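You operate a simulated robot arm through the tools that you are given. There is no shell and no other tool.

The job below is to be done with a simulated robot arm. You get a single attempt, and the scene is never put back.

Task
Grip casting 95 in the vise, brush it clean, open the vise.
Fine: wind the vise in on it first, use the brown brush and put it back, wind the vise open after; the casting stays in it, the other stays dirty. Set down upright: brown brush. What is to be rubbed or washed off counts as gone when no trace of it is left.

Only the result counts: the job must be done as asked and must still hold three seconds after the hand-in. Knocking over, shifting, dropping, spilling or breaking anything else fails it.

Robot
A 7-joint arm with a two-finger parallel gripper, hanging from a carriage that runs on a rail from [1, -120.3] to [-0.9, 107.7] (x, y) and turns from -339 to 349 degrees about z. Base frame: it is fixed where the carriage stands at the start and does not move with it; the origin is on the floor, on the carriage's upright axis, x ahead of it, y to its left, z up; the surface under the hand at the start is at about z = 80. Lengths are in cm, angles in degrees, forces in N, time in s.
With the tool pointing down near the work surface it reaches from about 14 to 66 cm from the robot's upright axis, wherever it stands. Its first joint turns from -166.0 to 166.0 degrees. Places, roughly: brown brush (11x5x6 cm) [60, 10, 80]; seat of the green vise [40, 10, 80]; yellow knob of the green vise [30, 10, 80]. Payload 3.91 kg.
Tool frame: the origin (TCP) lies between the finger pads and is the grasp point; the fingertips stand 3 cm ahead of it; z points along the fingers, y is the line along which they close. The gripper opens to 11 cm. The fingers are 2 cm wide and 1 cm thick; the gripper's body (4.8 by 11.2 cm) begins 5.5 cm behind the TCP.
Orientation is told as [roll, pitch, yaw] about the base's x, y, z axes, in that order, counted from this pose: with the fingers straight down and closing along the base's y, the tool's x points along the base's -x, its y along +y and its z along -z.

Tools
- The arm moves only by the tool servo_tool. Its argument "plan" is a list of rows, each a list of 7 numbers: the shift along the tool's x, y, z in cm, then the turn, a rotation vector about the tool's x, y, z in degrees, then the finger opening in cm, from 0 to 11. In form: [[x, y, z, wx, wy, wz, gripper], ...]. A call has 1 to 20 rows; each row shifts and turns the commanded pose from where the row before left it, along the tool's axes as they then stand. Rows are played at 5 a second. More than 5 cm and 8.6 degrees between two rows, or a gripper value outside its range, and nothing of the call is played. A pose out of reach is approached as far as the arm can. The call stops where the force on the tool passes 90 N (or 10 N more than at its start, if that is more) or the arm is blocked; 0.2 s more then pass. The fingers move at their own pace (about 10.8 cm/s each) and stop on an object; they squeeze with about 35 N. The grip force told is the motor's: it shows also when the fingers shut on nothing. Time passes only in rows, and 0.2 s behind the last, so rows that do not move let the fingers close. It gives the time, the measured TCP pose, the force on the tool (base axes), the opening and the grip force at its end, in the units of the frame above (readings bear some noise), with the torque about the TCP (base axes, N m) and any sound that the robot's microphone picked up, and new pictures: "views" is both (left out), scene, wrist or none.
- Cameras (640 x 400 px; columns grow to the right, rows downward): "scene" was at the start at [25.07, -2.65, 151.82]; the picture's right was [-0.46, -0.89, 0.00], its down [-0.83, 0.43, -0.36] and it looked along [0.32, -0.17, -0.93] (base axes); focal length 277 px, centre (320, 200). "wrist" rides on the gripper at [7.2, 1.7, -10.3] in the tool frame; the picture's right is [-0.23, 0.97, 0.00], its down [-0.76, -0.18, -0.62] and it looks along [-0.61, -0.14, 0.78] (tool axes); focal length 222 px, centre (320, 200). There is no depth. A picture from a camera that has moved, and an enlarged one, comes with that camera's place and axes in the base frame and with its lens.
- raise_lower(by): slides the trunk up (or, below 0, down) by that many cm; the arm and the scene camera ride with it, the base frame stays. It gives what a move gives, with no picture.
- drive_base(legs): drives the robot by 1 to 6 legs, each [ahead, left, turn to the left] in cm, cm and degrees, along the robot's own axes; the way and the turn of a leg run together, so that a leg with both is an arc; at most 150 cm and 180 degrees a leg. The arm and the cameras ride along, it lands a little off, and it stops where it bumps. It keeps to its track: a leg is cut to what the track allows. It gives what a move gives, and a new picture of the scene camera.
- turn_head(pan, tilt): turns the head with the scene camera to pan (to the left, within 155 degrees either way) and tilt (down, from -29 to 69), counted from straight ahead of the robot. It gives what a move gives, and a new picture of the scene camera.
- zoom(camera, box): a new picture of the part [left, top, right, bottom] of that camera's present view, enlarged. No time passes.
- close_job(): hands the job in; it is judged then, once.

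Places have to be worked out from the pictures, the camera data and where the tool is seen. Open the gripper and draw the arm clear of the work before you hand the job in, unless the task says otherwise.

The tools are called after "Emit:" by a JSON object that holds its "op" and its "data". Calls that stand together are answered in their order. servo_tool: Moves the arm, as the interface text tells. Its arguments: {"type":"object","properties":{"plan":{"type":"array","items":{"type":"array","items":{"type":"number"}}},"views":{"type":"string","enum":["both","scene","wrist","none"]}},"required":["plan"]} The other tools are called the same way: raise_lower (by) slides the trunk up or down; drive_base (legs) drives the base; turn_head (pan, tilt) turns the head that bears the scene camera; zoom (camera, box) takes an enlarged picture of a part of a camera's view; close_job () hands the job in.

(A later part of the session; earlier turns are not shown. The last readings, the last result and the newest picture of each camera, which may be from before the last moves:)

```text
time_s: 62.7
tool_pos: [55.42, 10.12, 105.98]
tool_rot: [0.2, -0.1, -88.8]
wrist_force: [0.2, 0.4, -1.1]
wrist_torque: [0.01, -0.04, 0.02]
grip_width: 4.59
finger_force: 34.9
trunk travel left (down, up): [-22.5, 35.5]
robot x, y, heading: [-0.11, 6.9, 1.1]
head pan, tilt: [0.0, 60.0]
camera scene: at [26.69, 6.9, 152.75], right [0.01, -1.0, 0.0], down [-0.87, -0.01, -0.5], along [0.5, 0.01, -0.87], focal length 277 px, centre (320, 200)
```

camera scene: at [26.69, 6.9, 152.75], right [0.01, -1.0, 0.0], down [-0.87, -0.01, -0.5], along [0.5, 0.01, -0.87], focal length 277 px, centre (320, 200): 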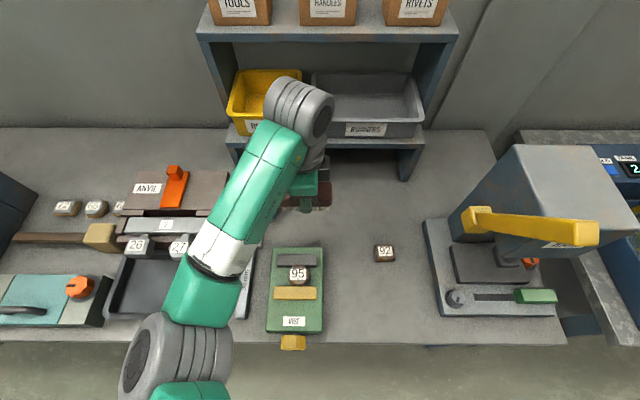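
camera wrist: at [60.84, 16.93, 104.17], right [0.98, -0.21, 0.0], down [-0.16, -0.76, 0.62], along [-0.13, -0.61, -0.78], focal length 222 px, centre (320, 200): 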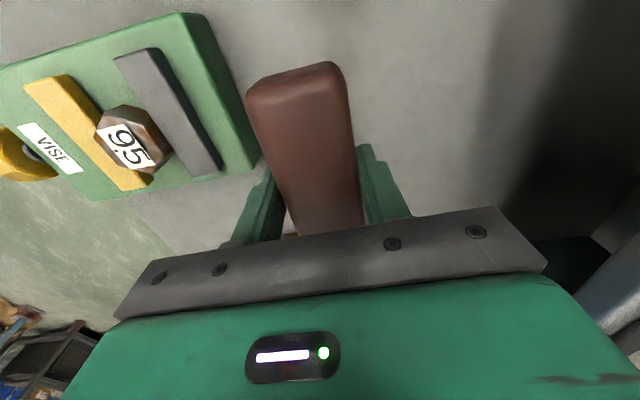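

The elbow has swung to the other (left) side and the motion is free again. I continue to above the casting at [44, 12.5], still high.

Emit:
{"op": "servo_tool", "data": {"plan": [[0.5, -2.9, 0, 0, 0, 0, 3], [0.5, -2.9, 0, 0, 0, 0, 3], [0.5, -2.9, 0, 0, 0, 0, 3], [0.6, -2.7, 0, 0, 0, 0, 3], [0, 0, 0, 0, 0, 0, 3]], "views": "both"}}

```text
time_s: 63.9
tool_pos: [43.78, 12.18, 105.69]
tool_rot: [0.2, 0.0, -88.9]
wrist_force: [-0.1, -0.7, -1.7]
wrist_torque: [0.0, -0.03, 0.0]
grip_width: 4.57
finger_force: 35.1
trunk travel left (down, up): [-22.5, 35.5]
robot x, y, heading: [-0.12, 6.78, 0.9]
head pan, tilt: [0.0, 60.0]
camera scene: at [26.68, 6.9, 152.75], right [0.01, -1.0, 0.0], down [-0.87, -0.01, -0.5], along [0.5, 0.01, -0.87], focal length 277 px, centre (320, 200)
camera wrist: at [45.34, 19.39, 116.07], right [0.98, -0.21, 0.0], down [-0.16, -0.76, 0.62], along [-0.13, -0.61, -0.78], focal length 222 px, centre (320, 200)
```

scene: 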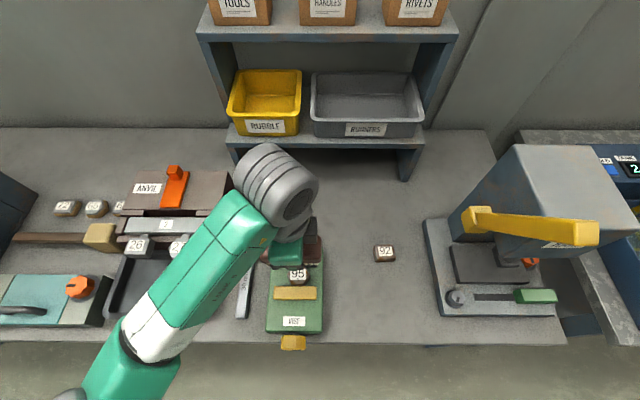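
wrist: 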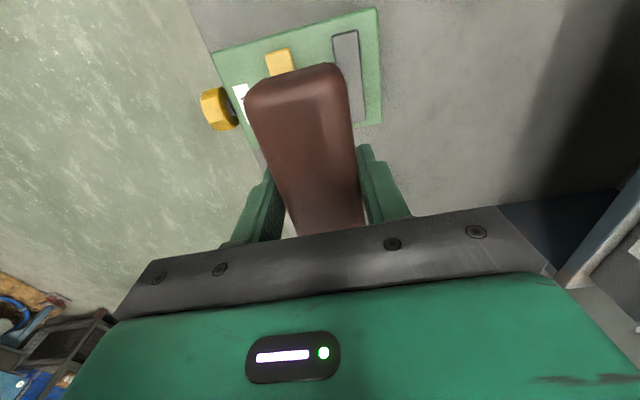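

In position above the casting. I lower to z≈93.5, brush bottom about 1 cm above the casting.

Emit:
{"op": "servo_tool", "data": {"plan": [[0, 0.2, 3, 0, 0, 0, 3], [0, 0, 3, 0, 0, 0, 3], [0, 0, 3, 0, 0, 0, 3], [0, 0, 3, 0, 0, 0, 3], [0, 0, 0, 0, 0, 0, 3]], "views": "both"}}

Emit:
{"op": "zoom", "data": {"camera": "scene", "box": [220, 200, 360, 350]}}

```text
time_s: 65.1
tool_pos: [44.26, 11.76, 93.72]
tool_rot: [0.1, -0.1, -88.8]
wrist_force: [-1.0, -0.6, -0.7]
wrist_torque: [0.0, 0.02, 0.02]
grip_width: 4.57
finger_force: 35.3
trunk travel left (down, up): [-22.5, 35.5]
robot x, y, heading: [0.06, 6.41, 1.0]
head pan, tilt: [0.0, 60.0]
camera scene: at [26.69, 6.9, 152.75], right [0.01, -1.0, 0.0], down [-0.87, -0.01, -0.5], along [0.5, 0.01, -0.87], focal length 277 px, centre (320, 200)
camera wrist: at [45.73, 19.0, 104.1], right [0.98, -0.21, 0.0], down [-0.16, -0.76, 0.62], along [-0.13, -0.61, -0.78], focal length 222 px, centre (320, 200)
```

scene: 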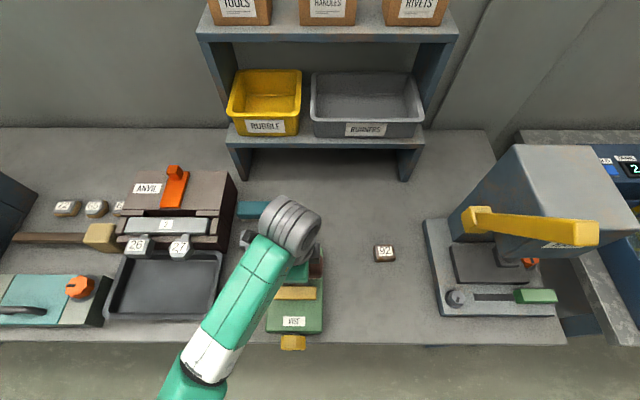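
wrist: 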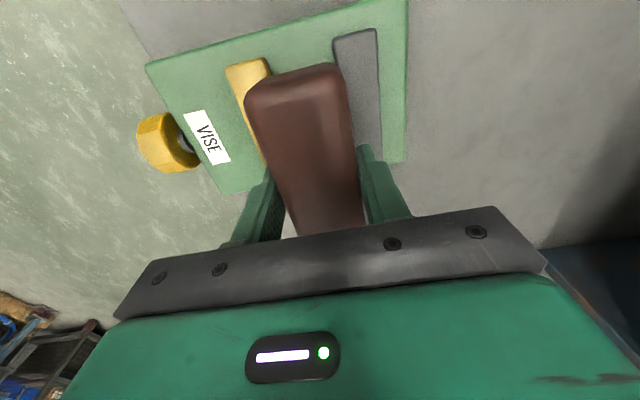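

```text
2.67 times, centred on (290, 275) of scene
camera zoom: at [26.69, 6.9, 152.75], right [0.01, -1.0, 0.0], down [-0.87, -0.01, -0.5], along [0.5, 0.01, -0.87], focal length 739 px, centre (400, 0)
```

zoom: 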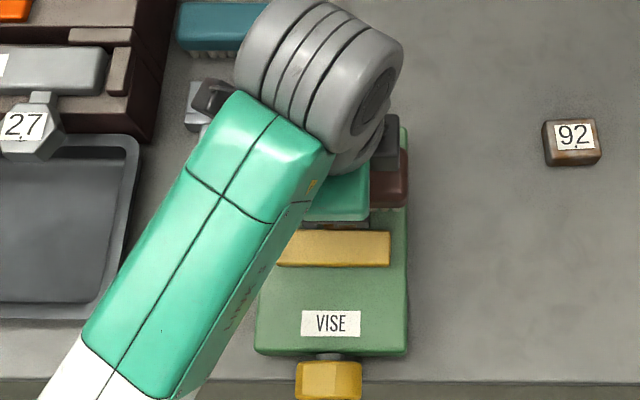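

I shift 0.6 cm toward +y and feel downward in small steps until the bristles touch the casting.

Emit:
{"op": "servo_tool", "data": {"plan": [[0.6, 0, 0, 0, 0, 0, 3], [0, 0, 0.4, 0, 0, 0, 3], [0, 0, 0.3, 0, 0, 0, 3], [0, 0, 0.2, 0, 0, 0, 3], [0, 0, 0.2, 0, 0, 0, 3], [0, 0, 0, 0, 0, 0, 3]], "views": "none"}}

```text
time_s: 66.5
tool_pos: [44.0, 12.4, 92.68]
tool_rot: [0.1, -0.1, -88.8]
wrist_force: [-0.3, -0.6, -1.4]
wrist_torque: [0.0, -0.01, 0.04]
grip_width: 4.57
finger_force: 35.2
trunk travel left (down, up): [-22.5, 35.5]
robot x, y, heading: [0.3, 6.73, 1.0]
head pan, tilt: [0.0, 60.0]
```

No contact yet at z≈92.6; I continue in 0.15 cm steps.

Emit:
{"op": "servo_tool", "data": {"plan": [[0, 0, 0.15, 0, 0, 0, 3], [0, 0, 0.15, 0, 0, 0, 3], [0, 0, 0.15, 0, 0, 0, 3], [0, 0, 0, 0, 0, 0, 3]], "views": "none"}}

```text
time_s: 67.5
tool_pos: [44.07, 12.46, 92.08]
tool_rot: [0.1, -0.1, -88.8]
wrist_force: [-0.4, -0.2, -1.2]
wrist_torque: [0.0, 0.01, -0.03]
grip_width: 4.56
finger_force: 34.7
trunk travel left (down, up): [-22.5, 35.5]
robot x, y, heading: [-0.09, 6.45, 0.7]
head pan, tilt: [0.0, 60.0]
```

Still nothing at z≈92.1; continuing down.

Emit:
{"op": "servo_tool", "data": {"plan": [[0, 0, 0.15, 0, 0, 0, 3], [0, 0, 0.15, 0, 0, 0, 3], [0, 0, 0.15, 0, 0, 0, 3], [0, 0, 0, 0, 0, 0, 3]], "views": "none"}}

```text
time_s: 68.5
tool_pos: [44.06, 12.65, 91.74]
tool_rot: [0.2, -0.1, -88.8]
wrist_force: [-8.9, -0.2, 34.1]
wrist_torque: [0.0, 0.52, 0.0]
grip_width: 4.59
finger_force: 35.6
trunk travel left (down, up): [-22.5, 35.5]
robot x, y, heading: [-0.21, 6.53, 1.0]
head pan, tilt: [0.0, 60.0]
```

Contact at TCP z≈91.8 (34 N). I ease up 0.1 cm and brush back and forth along x across the casting.

Emit:
{"op": "servo_tool", "data": {"plan": [[0, 0, -0.1, 0, 0, 0, 3], [0, 1, 0, 0, 0, 0, 3], [0, 1, 0, 0, 0, 0, 3], [0, 0.5, 0, 0, 0, 0, 3], [0, -1, 0, 0, 0, 0, 3], [0, -1, 0, 0, 0, 0, 3], [0, -1, 0, 0, 0, 0, 3], [0, -1, 0, 0, 0, 0, 3], [0, -1, 0, 0, 0, 0, 3], [0, 1, 0, 0, 0, 0, 3], [0, 1, 0, 0, 0, 0, 3], [0, 1, 0, 0, 0, 0, 3], [0, 1, 0, 0, 0, 0, 3], [0, 1, 0, 0, 0, 0, 3], [0, -1, 0, 0, 0, 0, 3], [0, -1, 0, 0, 0, 0, 3], [0, -1, 0, 0, 0, 0, 3], [0, -1, 0, 0, 0, 0, 3], [0, -1, 0, 0, 0, 0, 3]], "views": "wrist"}}

```text
time_s: 72.5
tool_pos: [41.36, 12.6, 91.68]
tool_rot: [0.1, -0.1, -88.8]
wrist_force: [0.6, 0.0, 2.8]
wrist_torque: [0.09, -0.06, 0.0]
grip_width: 4.57
finger_force: 34.9
trunk travel left (down, up): [-22.5, 35.5]
robot x, y, heading: [-0.19, 6.71, 0.8]
head pan, tilt: [0.0, 60.0]
camera wrist: at [42.86, 19.8, 102.18], right [0.98, -0.21, 0.0], down [-0.16, -0.76, 0.62], along [-0.13, -0.61, -0.78], focal length 222 px, centre (320, 200)
```

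wrist: 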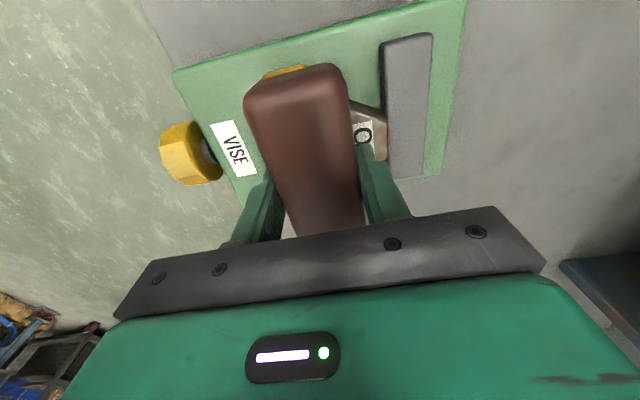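

The uncovered part of the casting looks cleaner; I zoom in to check.

Emit:
{"op": "zoom", "data": {"camera": "wrist", "box": [330, 80, 420, 180]}}

Emit:
{"op": "zoom", "data": {"camera": "scene", "box": [260, 230, 340, 310]}}

```text
4.00 times, centred on (375, 130) of wrist
camera zoom: at [42.86, 19.8, 102.18], right [0.98, -0.21, 0.0], down [-0.16, -0.76, 0.62], along [-0.13, -0.61, -0.78], focal length 888 px, centre (100, 480)
```

zoom: 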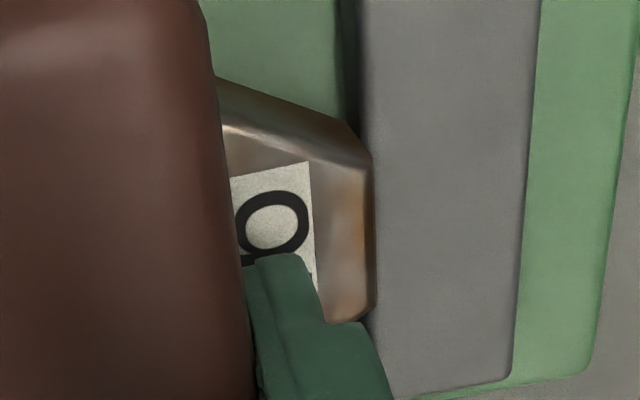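

```text
5.00 times, centred on (300, 270) of scene
camera zoom: at [26.73, 6.91, 152.78], right [0.01, -1.0, 0.0], down [-0.87, -0.01, -0.5], along [0.5, 0.01, -0.87], focal length 1386 px, centre (420, -150)
```

zoom: 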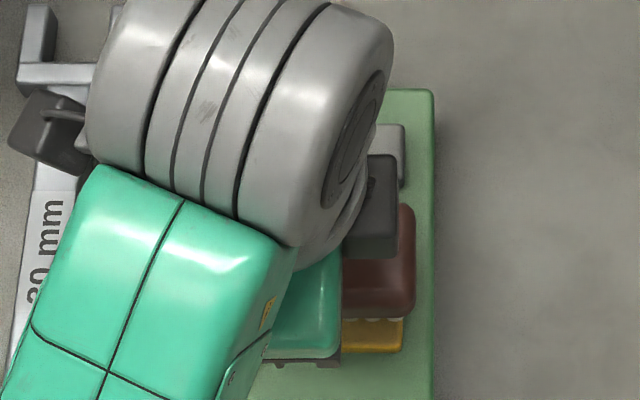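

Rust is fading but traces remain. I press 0.08 cm lower and continue brushing along x.

Emit:
{"op": "servo_tool", "data": {"plan": [[0, 1, 0.08, 0, 0, 0, 3], [0, 1, 0, 0, 0, 0, 3], [0, 1, 0, 0, 0, 0, 3], [0, 1, 0, 0, 0, 0, 3], [0, 1, 0, 0, 0, 0, 3], [0, -1, 0, 0, 0, 0, 3], [0, -1, 0, 0, 0, 0, 3], [0, -1, 0, 0, 0, 0, 3], [0, -1, 0, 0, 0, 0, 3], [0, -1, 0, 0, 0, 0, 3], [0, 1, 0, 0, 0, 0, 3], [0, 1, 0, 0, 0, 0, 3], [0, 1, 0, 0, 0, 0, 3], [0, 1, 0, 0, 0, 0, 3], [0, 1, 0, 0, 0, 0, 3], [0, -1, 0, 0, 0, 0, 3], [0, -1, 0, 0, 0, 0, 3], [0, -1, 0, 0, 0, 0, 3], [0, -1, 0, 0, 0, 0, 3], [0, -1, 0, 0, 0, 0, 3]], "views": "none"}}

Emit:
{"op": "servo_tool", "data": {"plan": [[0, 1, 0, 0, 0, 0, 3], [0, 1, 0, 0, 0, 0, 3], [0, 1, 0, 0, 0, 0, 3], [0, 1, 0, 0, 0, 0, 3], [0, 1, 0, 0, 0, 0, 3], [0, -1, 0, 0, 0, 0, 3], [0, -1, 0, 0, 0, 0, 3], [0, -1, 0, 0, 0, 0, 3], [0, -1, 0, 0, 0, 0, 3], [0, -1, 0, 0, 0, 0, 3], [0, 1, 0, 0, 0, 0, 3], [0, 1, 0, 0, 0, 0, 3], [0, 1, 0, 0, 0, 0, 3], [0, 1, 0, 0, 0, 0, 3], [0, 1, 0, 0, 0, 0, 3], [0, -1, 0, 0, 0, 0, 3], [0, -1, 0, 0, 0, 0, 3], [0, -1, 0, 0, 0, 0, 3], [0, -1, 0, 0, 0, 0, 3], [0, -1, 0, 0, 0, 0, 3]], "views": "wrist"}}

Emit:
{"op": "zoom", "data": {"camera": "wrist", "box": [330, 80, 420, 180]}}

```text
time_s: 76.7
tool_pos: [41.69, 12.59, 91.73]
tool_rot: [0.1, -0.1, -88.7]
wrist_force: [1.6, 0.5, 4.8]
wrist_torque: [0.08, -0.12, -0.02]
grip_width: 4.56
finger_force: 34.4
trunk travel left (down, up): [-22.5, 35.5]
robot x, y, heading: [-0.09, 6.42, 0.9]
head pan, tilt: [0.0, 60.0]
```

```text
time_s: 80.9
tool_pos: [41.47, 12.54, 91.79]
tool_rot: [0.1, -0.1, -88.8]
wrist_force: [0.3, -0.9, 1.5]
wrist_torque: [0.02, -0.03, 0.02]
grip_width: 4.54
finger_force: 35.2
trunk travel left (down, up): [-22.5, 35.5]
robot x, y, heading: [-0.04, 6.38, 0.8]
head pan, tilt: [0.0, 60.0]
camera wrist: at [42.97, 19.74, 102.18], right [0.98, -0.21, 0.0], down [-0.16, -0.76, 0.62], along [-0.13, -0.61, -0.78], focal length 222 px, centre (320, 200)
```

wrist: 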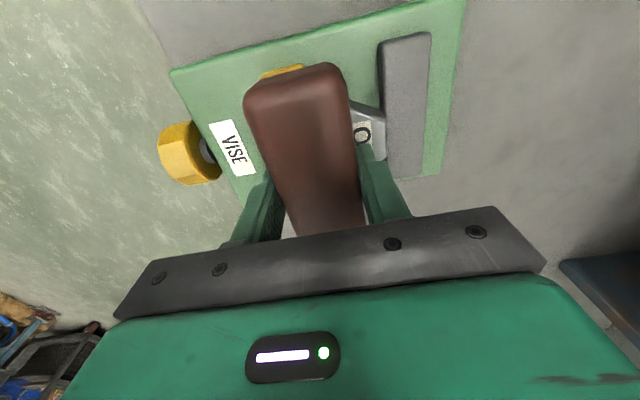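

```text
4.00 times, centred on (375, 130) of wrist
camera zoom: at [42.97, 19.74, 102.18], right [0.98, -0.21, 0.0], down [-0.16, -0.76, 0.62], along [-0.13, -0.61, -0.78], focal length 888 px, centre (100, 480)
```

zoom: 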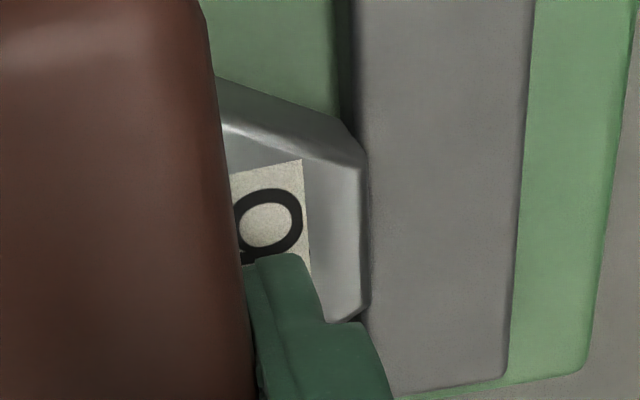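

The visible part is now clean steel. I lift the brush 8 cm and look at the whole casting.

Emit:
{"op": "servo_tool", "data": {"plan": [[0, 0, -2, 0, 0, 0, 3], [0, 0, -3, 0, 0, 0, 3], [0, 0, -5, 0, 0, 0, 3], [0, 3, -3, 0, 0, 0, 3], [0, 4, 0, 0, 0, 0, 3], [0, 4, 0, 0, 0, 0, 3], [0, 0, 0, 0, 0, 0, 3]], "views": "both"}}

Emit:
{"op": "zoom", "data": {"camera": "scene", "box": [260, 240, 340, 310]}}

Emit:
{"op": "zoom", "data": {"camera": "wrist", "box": [80, 40, 280, 200]}}

```text
time_s: 82.5
tool_pos: [52.45, 12.78, 104.94]
tool_rot: [0.2, -0.2, -88.9]
wrist_force: [-0.5, 0.0, -1.7]
wrist_torque: [0.0, 0.0, 0.04]
grip_width: 4.56
finger_force: 35.2
trunk travel left (down, up): [-22.5, 35.5]
robot x, y, heading: [0.02, 6.53, 1.1]
head pan, tilt: [0.0, 60.0]
camera scene: at [26.72, 6.9, 152.76], right [0.02, -1.0, 0.0], down [-0.87, -0.01, -0.5], along [0.5, 0.01, -0.87], focal length 277 px, centre (320, 200)
camera wrist: at [54.0, 20.0, 115.34], right [0.98, -0.21, 0.0], down [-0.16, -0.76, 0.62], along [-0.13, -0.61, -0.78], focal length 222 px, centre (320, 200)
```

scene: 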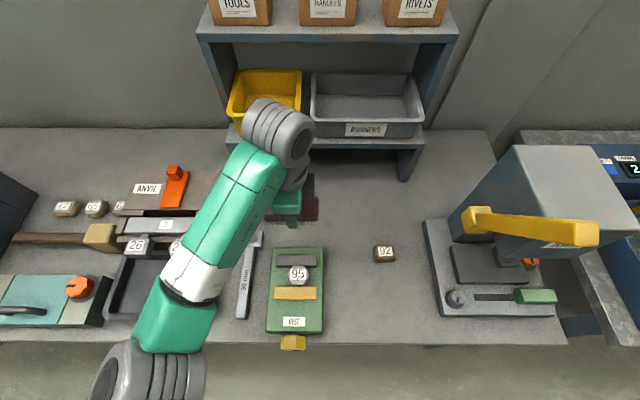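
wrist: 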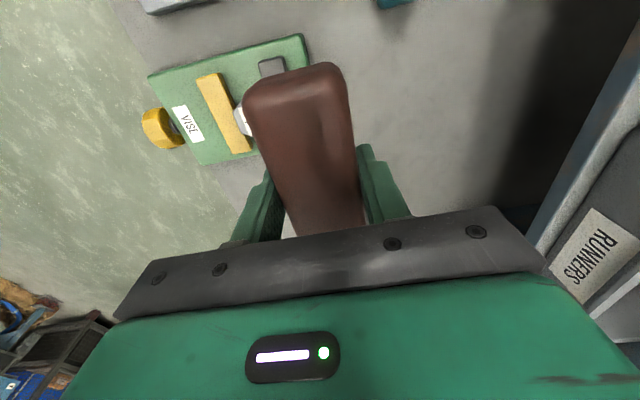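

```text
5.71 times, centred on (300, 275) of scene
camera zoom: at [26.72, 6.9, 152.76], right [0.02, -1.0, 0.0], down [-0.87, -0.01, -0.5], along [0.5, 0.01, -0.87], focal length 1584 px, centre (434, -229)
```

zoom: 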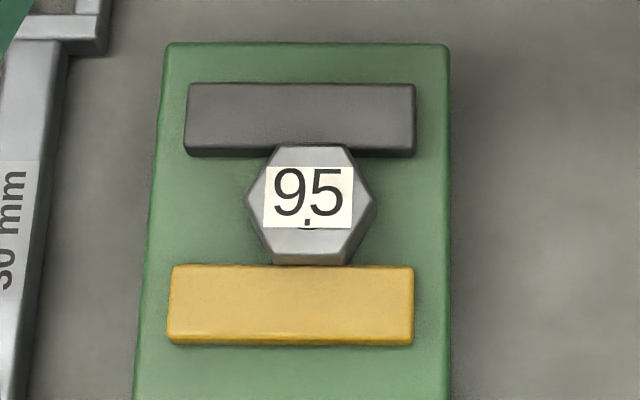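

```text
2.50 times, centred on (180, 120) of wrist
camera zoom: at [54.0, 20.0, 115.34], right [0.98, -0.21, 0.0], down [-0.16, -0.76, 0.62], along [-0.13, -0.61, -0.78], focal length 555 px, centre (670, 400)
```

zoom: 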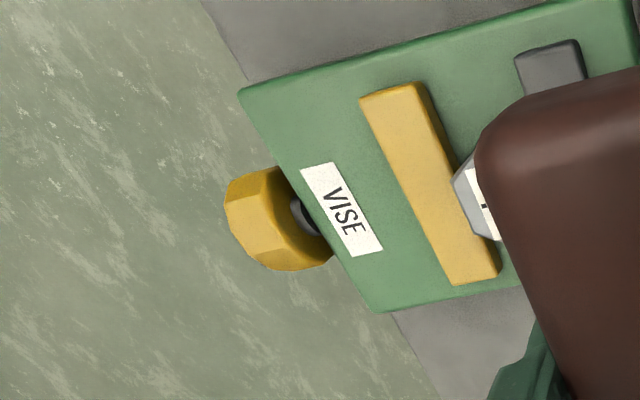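

The casting looks uniformly clean and held between the jaws. I take one sharper zoom to make sure no trace is left.

Emit:
{"op": "zoom", "data": {"camera": "scene", "box": [286, 260, 314, 290]}}

```text
13.33 times, centred on (300, 275) of scene
camera zoom: at [26.72, 6.9, 152.76], right [0.02, -1.0, 0.0], down [-0.87, -0.01, -0.5], along [0.5, 0.01, -0.87], focal length 3697 px, centre (587, -800)
```

zoom: 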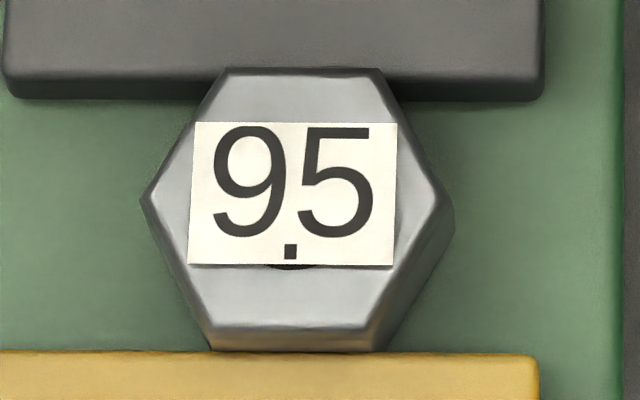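

Looks clean, but for certainty I go back for another round of strokes along x.

Emit:
{"op": "servo_tool", "data": {"plan": [[0, -4, 0, 0, 0, 0, 3], [0, -4, 3, 0, 0, 0, 3], [0, -0.5, 5, 0, 0, 0, 3], [0, 0, 3, 0, 0, 0, 3], [0, 0, 1.5, 0, 0, 0, 3], [0, 0, 0.5, 0, 0, 0, 3], [0, 1, 0, 0, 0, 0, 3], [0, 1, 0, 0, 0, 0, 3], [0, -1, 0, 0, 0, 0, 3], [0, -1, 0, 0, 0, 0, 3], [0, -1, 0, 0, 0, 0, 3], [0, -1, 0, 0, 0, 0, 3], [0, 1, 0, 0, 0, 0, 3], [0, 1, 0, 0, 0, 0, 3], [0, 1, 0, 0, 0, 0, 3], [0, 1, 0, 0, 0, 0, 3], [0, -1, 0, 0, 0, 0, 3], [0, -1, 0, 0, 0, 0, 3], [0, -1, 0, 0, 0, 0, 3], [0, -1, 0, 0, 0, 0, 3]], "views": "none"}}

Emit:
{"op": "servo_tool", "data": {"plan": [[0, 1, 0, 0, 0, 0, 3], [0, 1, 0, 0, 0, 0, 3], [0, 1, 0, 0, 0, 0, 3], [0, 1, 0, 0, 0, 0, 3], [0, -1, 0, 0, 0, 0, 3], [0, -1, 0, 0, 0, 0, 3], [0, -1, 0, 0, 0, 0, 3], [0, -1, 0, 0, 0, 0, 3], [0, 1, 0, 0, 0, 0, 3], [0, 1, 0, 0, 0, 0, 3], [0, 1, 0, 0, 0, 0, 3], [0, 1, 0, 0, 0, 0, 3], [0, -1, 0, 0, 0, 0, 3], [0, -1, 0, 0, 0, 0, 3], [0, 0, -2, 0, 0, 0, 3], [0, 0, -4, 0, 0, 0, 3], [0, 0, -4, 0, 0, 0, 3], [0, 0, -3, 0, 0, 0, 3], [0, 4, 0, 0, 0, 0, 3], [0, 4.5, 0, 0, 0, 0, 3]], "views": "both"}}

Emit:
{"op": "zoom", "data": {"camera": "scene", "box": [286, 260, 314, 290]}}

```text
refused: row 3 steps farther than a row can; nothing moved
```

```text
time_s: 86.7
tool_pos: [62.95, 12.95, 117.76]
tool_rot: [0.0, -0.2, -88.8]
wrist_force: [0.0, 0.0, -1.9]
wrist_torque: [-0.02, -0.04, 0.02]
grip_width: 4.57
finger_force: 34.3
trunk travel left (down, up): [-22.5, 35.5]
robot x, y, heading: [0.07, 6.47, 0.9]
head pan, tilt: [0.0, 60.0]
camera scene: at [26.68, 6.89, 152.75], right [0.01, -1.0, 0.0], down [-0.87, -0.01, -0.5], along [0.5, 0.01, -0.87], focal length 277 px, centre (320, 200)
camera wrist: at [64.5, 20.12, 128.19], right [0.98, -0.21, 0.0], down [-0.16, -0.76, 0.62], along [-0.13, -0.61, -0.78], focal length 222 px, centre (320, 200)
```

scene: 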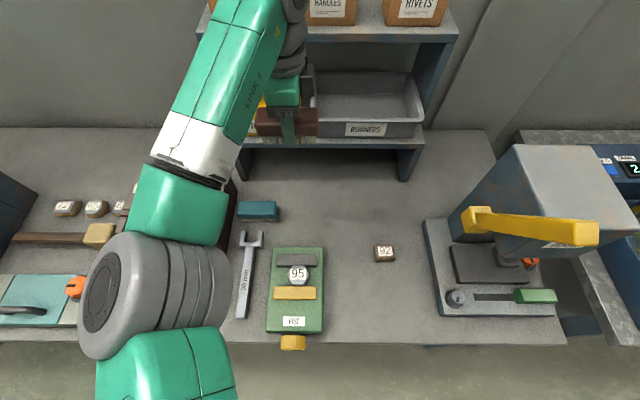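
wrist: 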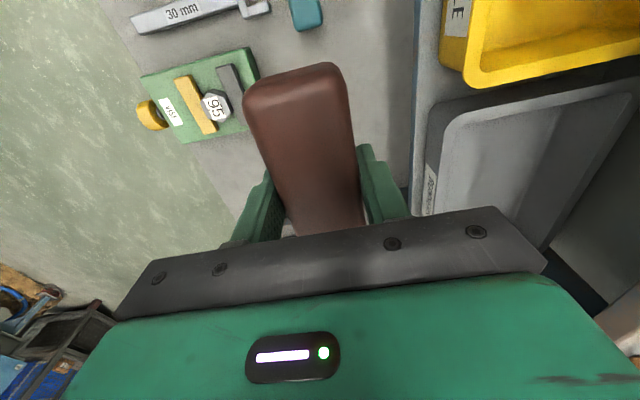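

```text
13.33 times, centred on (300, 275) of scene
camera zoom: at [26.68, 6.89, 152.75], right [0.01, -1.0, 0.0], down [-0.87, -0.01, -0.5], along [0.5, 0.01, -0.87], focal length 3697 px, centre (587, -800)
```

zoom: 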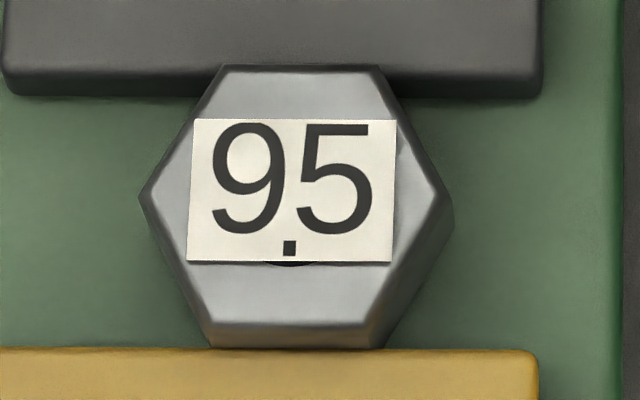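

The first of those calls was refused, so the second ran in free air (nothing touched) and left the hand at [63, 13, 117.8]. The casting still looks clean; I return above it step by step for one more round of strokes.

Emit:
{"op": "servo_tool", "data": {"plan": [[0, -4.5, 0, 0, 0, 0, 3], [0, -4.5, 0, 0, 0, 0, 3], [0, -4.5, 0, 0, 0, 0, 3], [0, -4.5, 0, 0, 0, 0, 3], [0, -0.9, 4, 0, 0, 0, 3], [0, 0, 4, 0, 0, 0, 3], [0, 0, 4, 0, 0, 0, 3], [0, 0, 4, 0, 0, 0, 3], [0, 0, 4, 0, 0, 0, 3], [0, 0, 3, 0, 0, 0, 3], [0, 0, 0, 0, 0, 0, 3]], "views": "both"}}

```text
time_s: 89.1
tool_pos: [44.07, 12.78, 94.79]
tool_rot: [0.2, 0.0, -88.9]
wrist_force: [-0.7, 1.6, -0.6]
wrist_torque: [0.01, -0.01, 0.02]
grip_width: 4.57
finger_force: 34.6
trunk travel left (down, up): [-22.5, 35.5]
robot x, y, heading: [0.07, 6.42, 0.9]
head pan, tilt: [0.0, 60.0]
camera scene: at [26.69, 6.9, 152.76], right [0.01, -1.0, 0.0], down [-0.87, -0.01, -0.5], along [0.5, 0.01, -0.87], focal length 277 px, centre (320, 200)
camera wrist: at [45.59, 19.92, 105.16], right [0.98, -0.21, 0.0], down [-0.16, -0.76, 0.62], along [-0.13, -0.61, -0.78], focal length 222 px, centre (320, 200)
```

scene: 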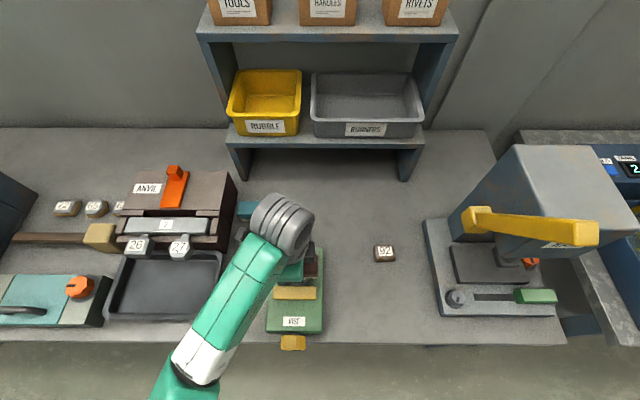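
wrist: 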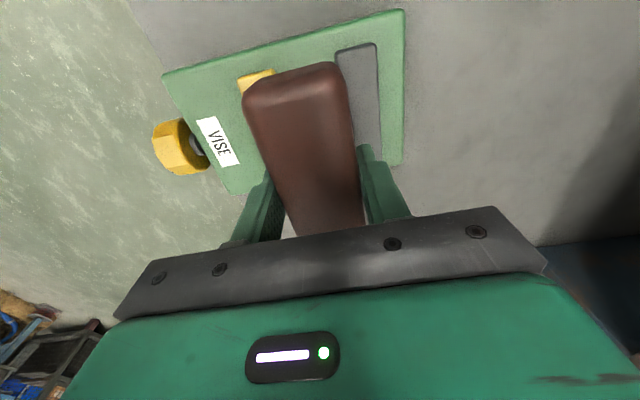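

Back above the casting at z≈94.8. I lower 3 cm gently into contact and brush again.

Emit:
{"op": "servo_tool", "data": {"plan": [[0, 0, 1.5, 0, 0, 0, 3], [0, 0, 1, 0, 0, 0, 3], [0, 0, 0.4, 0, 0, 0, 3], [0, 0, 0.15, 0, 0, 0, 3], [0, 1, 0, 0, 0, 0, 3], [0, 1, 0, 0, 0, 0, 3], [0, -1, 0, 0, 0, 0, 3], [0, -1, 0, 0, 0, 0, 3], [0, -1, 0, 0, 0, 0, 3], [0, -1, 0, 0, 0, 0, 3], [0, 1, 0, 0, 0, 0, 3], [0, 1, 0, 0, 0, 0, 3], [0, 1, 0, 0, 0, 0, 3], [0, 1, 0, 0, 0, 0, 3], [0, -1, 0, 0, 0, 0, 3], [0, -1, 0, 0, 0, 0, 3], [0, 0, 0, 0, 0, 0, 3]], "views": "none"}}

```text
time_s: 92.7
tool_pos: [44.09, 12.67, 91.75]
tool_rot: [0.3, 0.0, -88.8]
wrist_force: [1.3, -0.9, 4.9]
wrist_torque: [0.01, 0.04, 0.02]
grip_width: 4.58
finger_force: 35.0
trunk travel left (down, up): [-22.5, 35.5]
robot x, y, heading: [0.19, 6.47, 1.0]
head pan, tilt: [0.0, 60.0]
```

Contact is light (5 N). I press a bit more and do a further set of strokes, then lift.

Emit:
{"op": "servo_tool", "data": {"plan": [[0, 0, 0.08, 0, 0, 0, 3], [0, 1, 0, 0, 0, 0, 3], [0, 1, 0, 0, 0, 0, 3], [0, -1, 0, 0, 0, 0, 3], [0, -1, 0, 0, 0, 0, 3], [0, -1, 0, 0, 0, 0, 3], [0, -1, 0, 0, 0, 0, 3], [0, 1, 0, 0, 0, 0, 3], [0, 1, 0, 0, 0, 0, 3], [0, 1, 0, 0, 0, 0, 3], [0, 1, 0, 0, 0, 0, 3], [0, -1, 0, 0, 0, 0, 3], [0, -1, 0, 0, 0, 0, 3], [0, 0, 0, 0, 0, 0, 3]], "views": "none"}}

```text
time_s: 95.7
tool_pos: [44.2, 12.5, 91.94]
tool_rot: [0.1, 0.0, -88.9]
wrist_force: [-0.3, -1.0, -1.5]
wrist_torque: [-0.01, -0.01, -0.01]
grip_width: 4.53
finger_force: 34.9
trunk travel left (down, up): [-22.5, 35.5]
robot x, y, heading: [-0.57, 6.68, 0.8]
head pan, tilt: [0.0, 60.0]
```

I lift off to z≈105 and check the casting once more.

Emit:
{"op": "servo_tool", "data": {"plan": [[0, 0, -2, 0, 0, 0, 3], [0, 0, -4, 0, 0, 0, 3], [0, 0, -4, 0, 0, 0, 3], [0, 0, -3, 0, 0, 0, 3], [0, 4, 0, 0, 0, 0, 3], [0, 4, 0, 0, 0, 0, 3], [0, 3, 0, 0, 0, 0, 3], [0, 0, 0, 0, 0, 0, 3]], "views": "both"}}

Emit:
{"op": "zoom", "data": {"camera": "scene", "box": [286, 260, 314, 290]}}

Emit:
{"op": "zoom", "data": {"camera": "scene", "box": [240, 230, 360, 350]}}

```text
time_s: 97.5
tool_pos: [54.82, 13.24, 104.74]
tool_rot: [0.1, -0.1, -88.7]
wrist_force: [0.2, -0.3, -1.5]
wrist_torque: [0.01, 0.01, -0.03]
grip_width: 4.56
finger_force: 34.7
trunk travel left (down, up): [-22.5, 35.5]
robot x, y, heading: [0.18, 6.57, 1.0]
head pan, tilt: [0.0, 60.0]
camera scene: at [26.71, 6.9, 152.76], right [0.02, -1.0, 0.0], down [-0.87, -0.01, -0.5], along [0.5, 0.01, -0.87], focal length 277 px, centre (320, 200)
camera wrist: at [56.34, 20.31, 115.09], right [0.98, -0.21, 0.0], down [-0.16, -0.76, 0.62], along [-0.13, -0.61, -0.78], focal length 222 px, centre (320, 200)
```

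scene: 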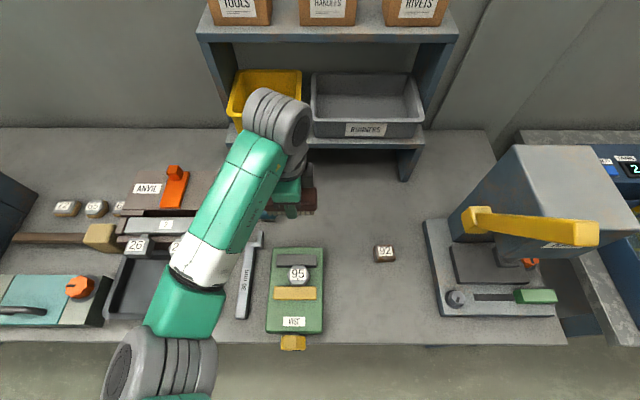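
wrist: 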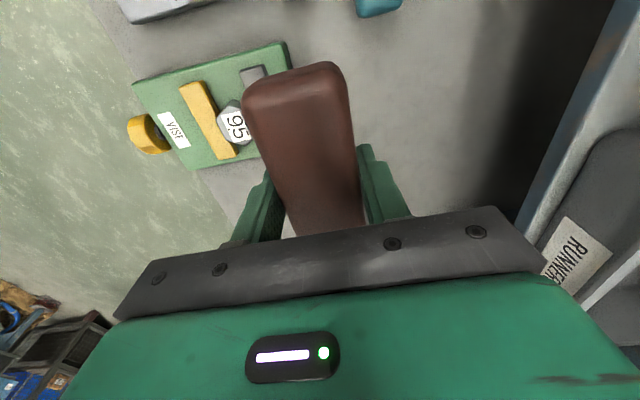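

```text
13.33 times, centred on (300, 275) of scene
camera zoom: at [26.71, 6.9, 152.76], right [0.02, -1.0, 0.0], down [-0.87, -0.01, -0.5], along [0.5, 0.01, -0.87], focal length 3697 px, centre (587, -800)
```

zoom: 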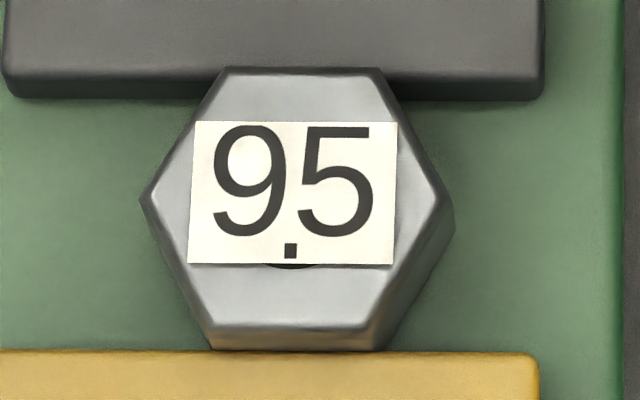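

```text
3.33 times, centred on (300, 290) of scene
camera zoom: at [26.71, 6.9, 152.76], right [0.02, -1.0, 0.0], down [-0.87, -0.01, -0.5], along [0.5, 0.01, -0.87], focal length 924 px, centre (387, -100)
```

zoom: 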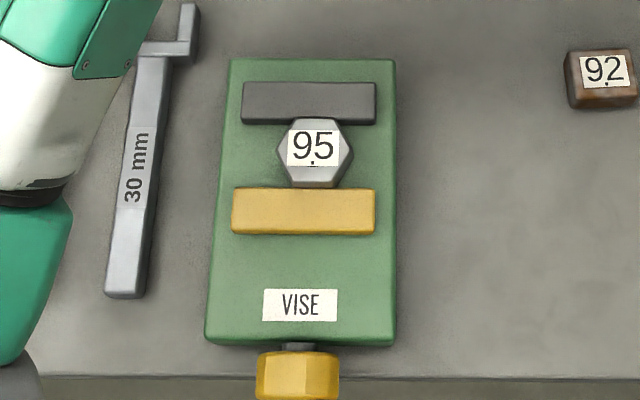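

Casting 95 is clean with no trace left. I now carry the brush back above its spot [63.05, 8.85].

Emit:
{"op": "servo_tool", "data": {"plan": [[-1.4, 2.7, 0, 0, 0, 0, 3], [-1.5, 2.8, 0, 0, 0, 0, 3], [-1.4, 2.7, 1, 0, 0, 0, 3], [0, 0, 3, 0, 0, 0, 3], [0, 0, 3, 0, 0, 0, 3], [0, 0, 0, 0, 0, 0, 3], [0, 0, 0, 0, 0, 0, 3]], "views": "both"}}

```text
time_s: 99.1
tool_pos: [63.34, 8.98, 97.47]
tool_rot: [0.1, 0.0, -88.9]
wrist_force: [0.6, -0.5, -0.8]
wrist_torque: [0.03, -0.03, 0.01]
grip_width: 4.55
finger_force: 35.0
trunk travel left (down, up): [-22.5, 35.5]
robot x, y, heading: [-0.08, 6.44, 0.7]
head pan, tilt: [0.0, 60.0]
camera scene: at [26.7, 6.9, 152.76], right [0.01, -1.0, 0.0], down [-0.87, -0.01, -0.5], along [0.5, 0.01, -0.87], focal length 277 px, centre (320, 200)
camera wrist: at [64.87, 16.14, 107.86], right [0.98, -0.21, 0.0], down [-0.16, -0.76, 0.62], along [-0.13, -0.61, -0.78], focal length 222 px, centre (320, 200)
```

scene: 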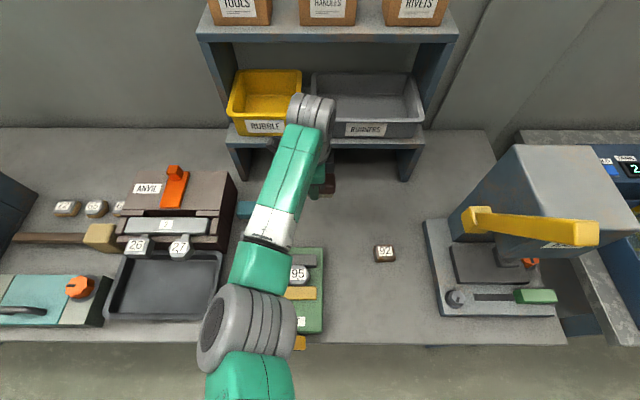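
wrist: 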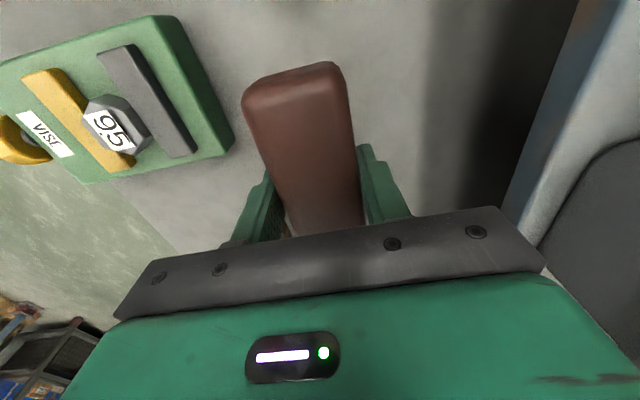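

The view matches the pick-up view, so the position is right. I lower to about z=86 then feel down gently.

Emit:
{"op": "servo_tool", "data": {"plan": [[0, 0, 4, 0, 0, 0, 3], [0, 0, 4, 0, 0, 0, 3], [0, 0, 2.5, 0, 0, 0, 3], [0, 0, 0.8, 0, 0, 0, 3], [0, 0, 0, 0, 0, 0, 3]], "views": "wrist"}}

```text
time_s: 100.3
tool_pos: [63.35, 8.67, 86.14]
tool_rot: [0.1, -0.1, -88.8]
wrist_force: [-0.4, 0.2, -1.9]
wrist_torque: [-0.03, -0.02, 0.0]
grip_width: 4.53
finger_force: 35.0
trunk travel left (down, up): [-22.5, 35.5]
robot x, y, heading: [0.14, 6.62, 0.9]
head pan, tilt: [0.0, 60.0]
camera wrist: at [64.82, 15.95, 96.56], right [0.98, -0.21, 0.0], down [-0.16, -0.76, 0.62], along [-0.13, -0.61, -0.78], focal length 222 px, centre (320, 200)
```

wrist: 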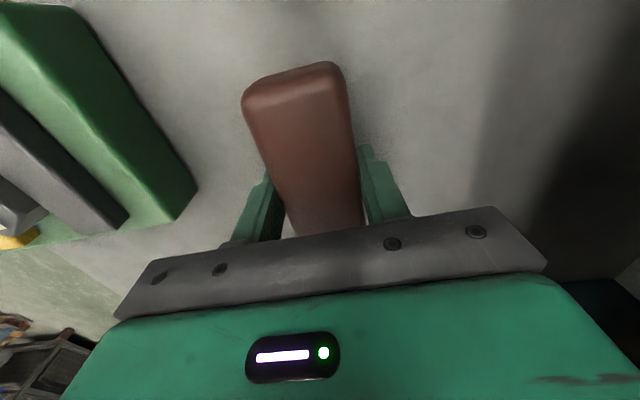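

Continuing down in small steps to feel the table.

Emit:
{"op": "servo_tool", "data": {"plan": [[-0.0, -0.15, 0.6, 0, 0, 0, 3], [0, 0, 0.3, 0, 0, 0, 3], [0, 0, 0.15, 0, 0, 0, 3], [0, 0, 0.15, 0, 0, 0, 3], [0, 0, 0, 0, 0, 0, 3]], "views": "none"}}

```text
time_s: 101.5
tool_pos: [63.31, 8.72, 85.15]
tool_rot: [0.1, -0.1, -88.8]
wrist_force: [0.2, -0.7, -0.7]
wrist_torque: [-0.03, 0.03, 0.02]
grip_width: 4.58
finger_force: 34.8
trunk travel left (down, up): [-22.5, 35.5]
robot x, y, heading: [-0.14, 6.44, 0.8]
head pan, tilt: [0.0, 60.0]
```

No contact yet at z≈85.1; three more small steps.

Emit:
{"op": "servo_tool", "data": {"plan": [[0, 0, 0.12, 0, 0, 0, 3], [0, 0, 0.12, 0, 0, 0, 3], [0, 0, 0.1, 0, 0, 0, 3], [0, 0, 0, 0, 0, 0, 3]], "views": "none"}}

```text
time_s: 102.5
tool_pos: [63.15, 8.79, 84.95]
tool_rot: [0.0, -0.1, -88.8]
wrist_force: [-0.5, -0.7, -1.2]
wrist_torque: [-0.01, -0.01, -0.01]
grip_width: 4.55
finger_force: 34.4
trunk travel left (down, up): [-22.5, 35.5]
robot x, y, heading: [-0.16, 6.61, 0.8]
head pan, tilt: [0.0, 60.0]
```

Emit:
{"op": "servo_tool", "data": {"plan": [[0, 0, 0.12, 0, 0, 0, 3], [0, 0, 0.1, 0, 0, 0, 3], [0, 0, 0, 0, 0, 0, 3]], "views": "none"}}

```text
time_s: 103.3
tool_pos: [63.21, 8.78, 84.68]
tool_rot: [0.0, -0.1, -88.8]
wrist_force: [-0.4, -0.2, -1.8]
wrist_torque: [-0.05, -0.03, 0.02]
grip_width: 4.58
finger_force: 34.8
trunk travel left (down, up): [-22.5, 35.5]
robot x, y, heading: [-0.21, 6.65, 1.0]
head pan, tilt: [0.0, 60.0]
```

Still hanging free at z≈84.7 (brush was evidently pushed up a little in the grip). Two or three more small steps.

Emit:
{"op": "servo_tool", "data": {"plan": [[0, 0, 0.1, 0, 0, 0, 3], [0, 0, 0.1, 0, 0, 0, 3], [0, 0, 0, 0, 0, 0, 3]], "views": "none"}}

```text
time_s: 104.1
tool_pos: [63.23, 8.66, 84.48]
tool_rot: [0.2, 0.0, -88.8]
wrist_force: [0.1, 0.6, -2.2]
wrist_torque: [-0.02, 0.02, 0.01]
grip_width: 4.56
finger_force: 34.7
trunk travel left (down, up): [-22.5, 35.5]
robot x, y, heading: [-0.21, 6.54, 1.0]
head pan, tilt: [0.0, 60.0]
```

Emit:
{"op": "servo_tool", "data": {"plan": [[0, 0, 0.1, 0, 0, 0, 3], [0, 0, 0.1, 0, 0, 0, 3], [0, 0, 0, 0, 0, 0, 3]], "views": "wrist"}}

Emit:
{"op": "zoom", "data": {"camera": "wrist", "box": [200, 40, 440, 230]}}

```text
time_s: 104.9
tool_pos: [63.34, 8.75, 84.44]
tool_rot: [0.2, -0.2, -88.8]
wrist_force: [-11.2, -1.2, 25.4]
wrist_torque: [0.47, 0.52, 0.12]
grip_width: 4.57
finger_force: 34.8
trunk travel left (down, up): [-22.5, 35.5]
robot x, y, heading: [0.1, 6.59, 1.0]
head pan, tilt: [0.0, 60.0]
camera wrist: at [64.81, 15.98, 94.86], right [0.98, -0.21, 0.0], down [-0.16, -0.76, 0.62], along [-0.13, -0.61, -0.78], focal length 222 px, centre (320, 200)
```

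wrist: 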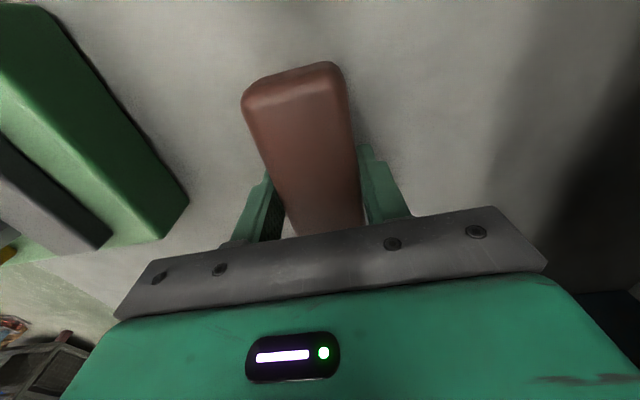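

```text
2.11 times, centred on (320, 135) of wrist
camera zoom: at [64.81, 15.98, 94.86], right [0.98, -0.21, 0.0], down [-0.16, -0.76, 0.62], along [-0.13, -0.61, -0.78], focal length 468 px, centre (320, 337)
```

zoom: 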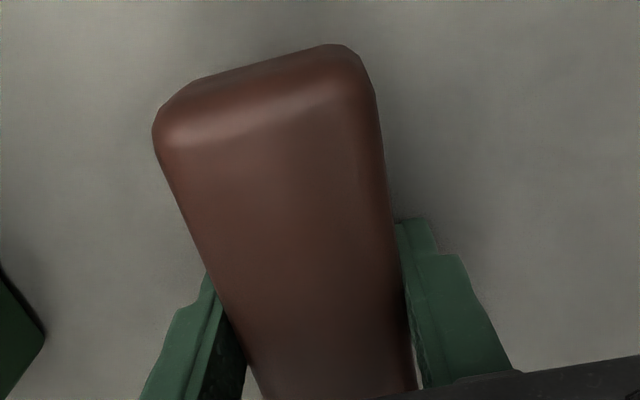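

The brush now rests on the bench (25 N). I ease up slightly, open the fingers and rise.

Emit:
{"op": "servo_tool", "data": {"plan": [[0, 0, -0.08, 0, 0, 0, 3], [0, 0, 0, 0, 0, 0, 5], [0, 0, 0, 0, 0, 0, 6.5], [0, 0, 0, 0, 0, 0, 7.5], [0, 0, -2, 0, 0, 0, 7.5], [0, 0, -4, 0, 0, 0, 7.5], [0, 0, -4, 0, 0, 0, 7.5], [0, 0, -4, 0, 0, 0, 7.5], [0, 0, 0, 0, 0, 0, 7.5]], "views": "both"}}

Emit:
{"op": "zoom", "data": {"camera": "wrist", "box": [200, 40, 440, 230]}}

```text
time_s: 106.9
tool_pos: [62.94, 8.88, 98.42]
tool_rot: [0.2, -0.1, -88.7]
wrist_force: [-0.5, -0.1, -0.3]
wrist_torque: [-0.01, -0.01, 0.04]
grip_width: 7.51
finger_force: 0.0
trunk travel left (down, up): [-22.5, 35.5]
robot x, y, heading: [-0.3, 6.55, 1.1]
head pan, tilt: [0.0, 60.0]
camera scene: at [26.72, 6.9, 152.76], right [0.01, -1.0, 0.0], down [-0.87, -0.01, -0.5], along [0.5, 0.01, -0.87], focal length 277 px, centre (320, 200)
camera wrist: at [64.47, 15.98, 108.83], right [0.98, -0.21, 0.0], down [-0.16, -0.76, 0.62], along [-0.13, -0.61, -0.78], focal length 222 px, centre (320, 200)
```

scene: 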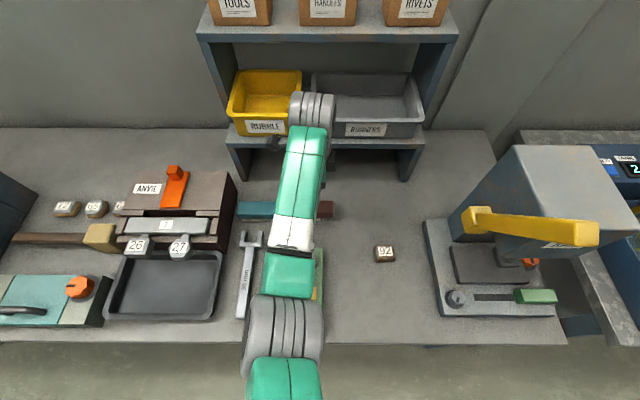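
wrist: 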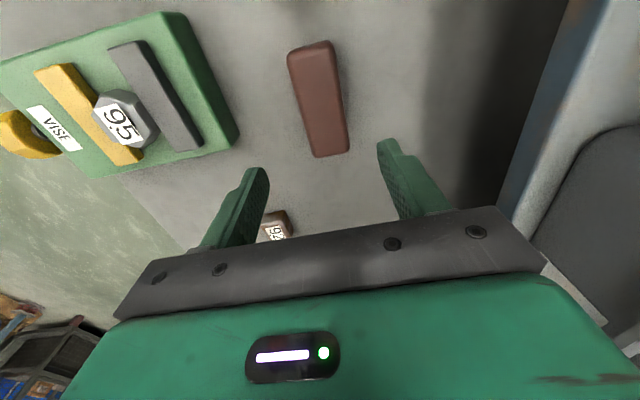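

```text
2.11 times, centred on (320, 135) of wrist
camera zoom: at [64.47, 15.98, 108.83], right [0.98, -0.21, 0.0], down [-0.16, -0.76, 0.62], along [-0.13, -0.61, -0.78], focal length 468 px, centre (320, 337)
```

zoom: 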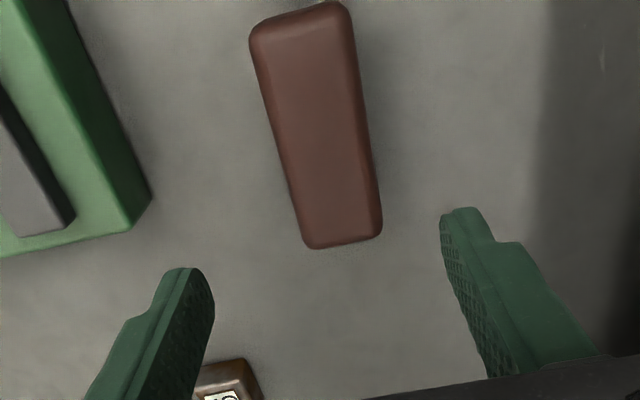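

The brush stands upright back at its place. Now I rise and retract toward the robot at z≈107 to prepare for the knob.

Emit:
{"op": "servo_tool", "data": {"plan": [[0, 0, -3, 0, 0, 0, 8], [0, 0, -3, 0, 0, 0, 8], [0, 0, -3, 0, 0, 0, 8], [0, -4.5, 0, 0, 0, 0, 8], [0, -4.5, 0, 0, 0, 0, 8], [0, -4.5, 0, 0, 0, 0, 8], [0, -4.5, 0, 0, 0, 0, 8], [0, -4.5, 0, 0, 0, 0, 8], [0, 0, 0, 0, 0, 0, 8]], "views": "scene"}}

Emit:
{"op": "zoom", "data": {"camera": "scene", "box": [260, 170, 370, 240]}}

```text
time_s: 108.9
tool_pos: [40.98, 8.1, 106.83]
tool_rot: [0.0, -0.2, -88.8]
wrist_force: [-0.3, -0.2, 0.2]
wrist_torque: [0.02, -0.02, 0.01]
grip_width: 8.01
finger_force: 0.0
trunk travel left (down, up): [-22.5, 35.5]
robot x, y, heading: [0.0, 6.55, 0.6]
head pan, tilt: [0.0, 60.0]
camera scene: at [26.68, 6.9, 152.75], right [0.01, -1.0, 0.0], down [-0.87, -0.01, -0.5], along [0.5, 0.01, -0.87], focal length 277 px, centre (320, 200)
```

scene: 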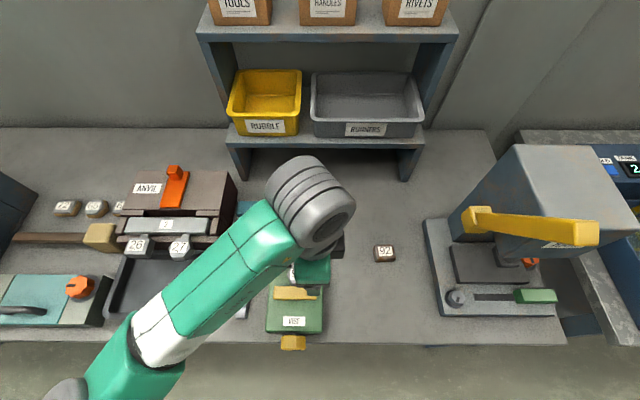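

```text
5.71 times, centred on (315, 205) of scene
camera zoom: at [26.68, 6.9, 152.75], right [0.01, -1.0, 0.0], down [-0.87, -0.01, -0.5], along [0.5, 0.01, -0.87], focal length 1584 px, centre (349, 171)
```

zoom: 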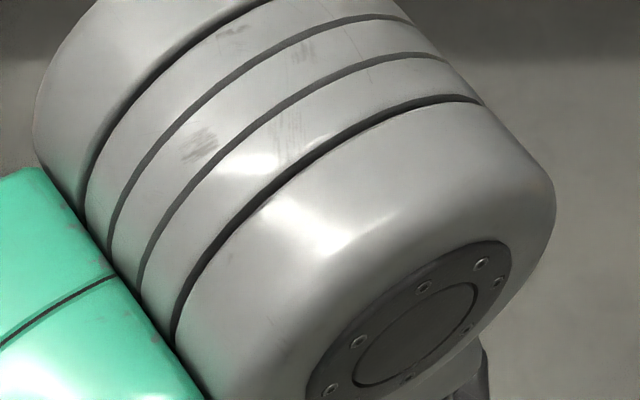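

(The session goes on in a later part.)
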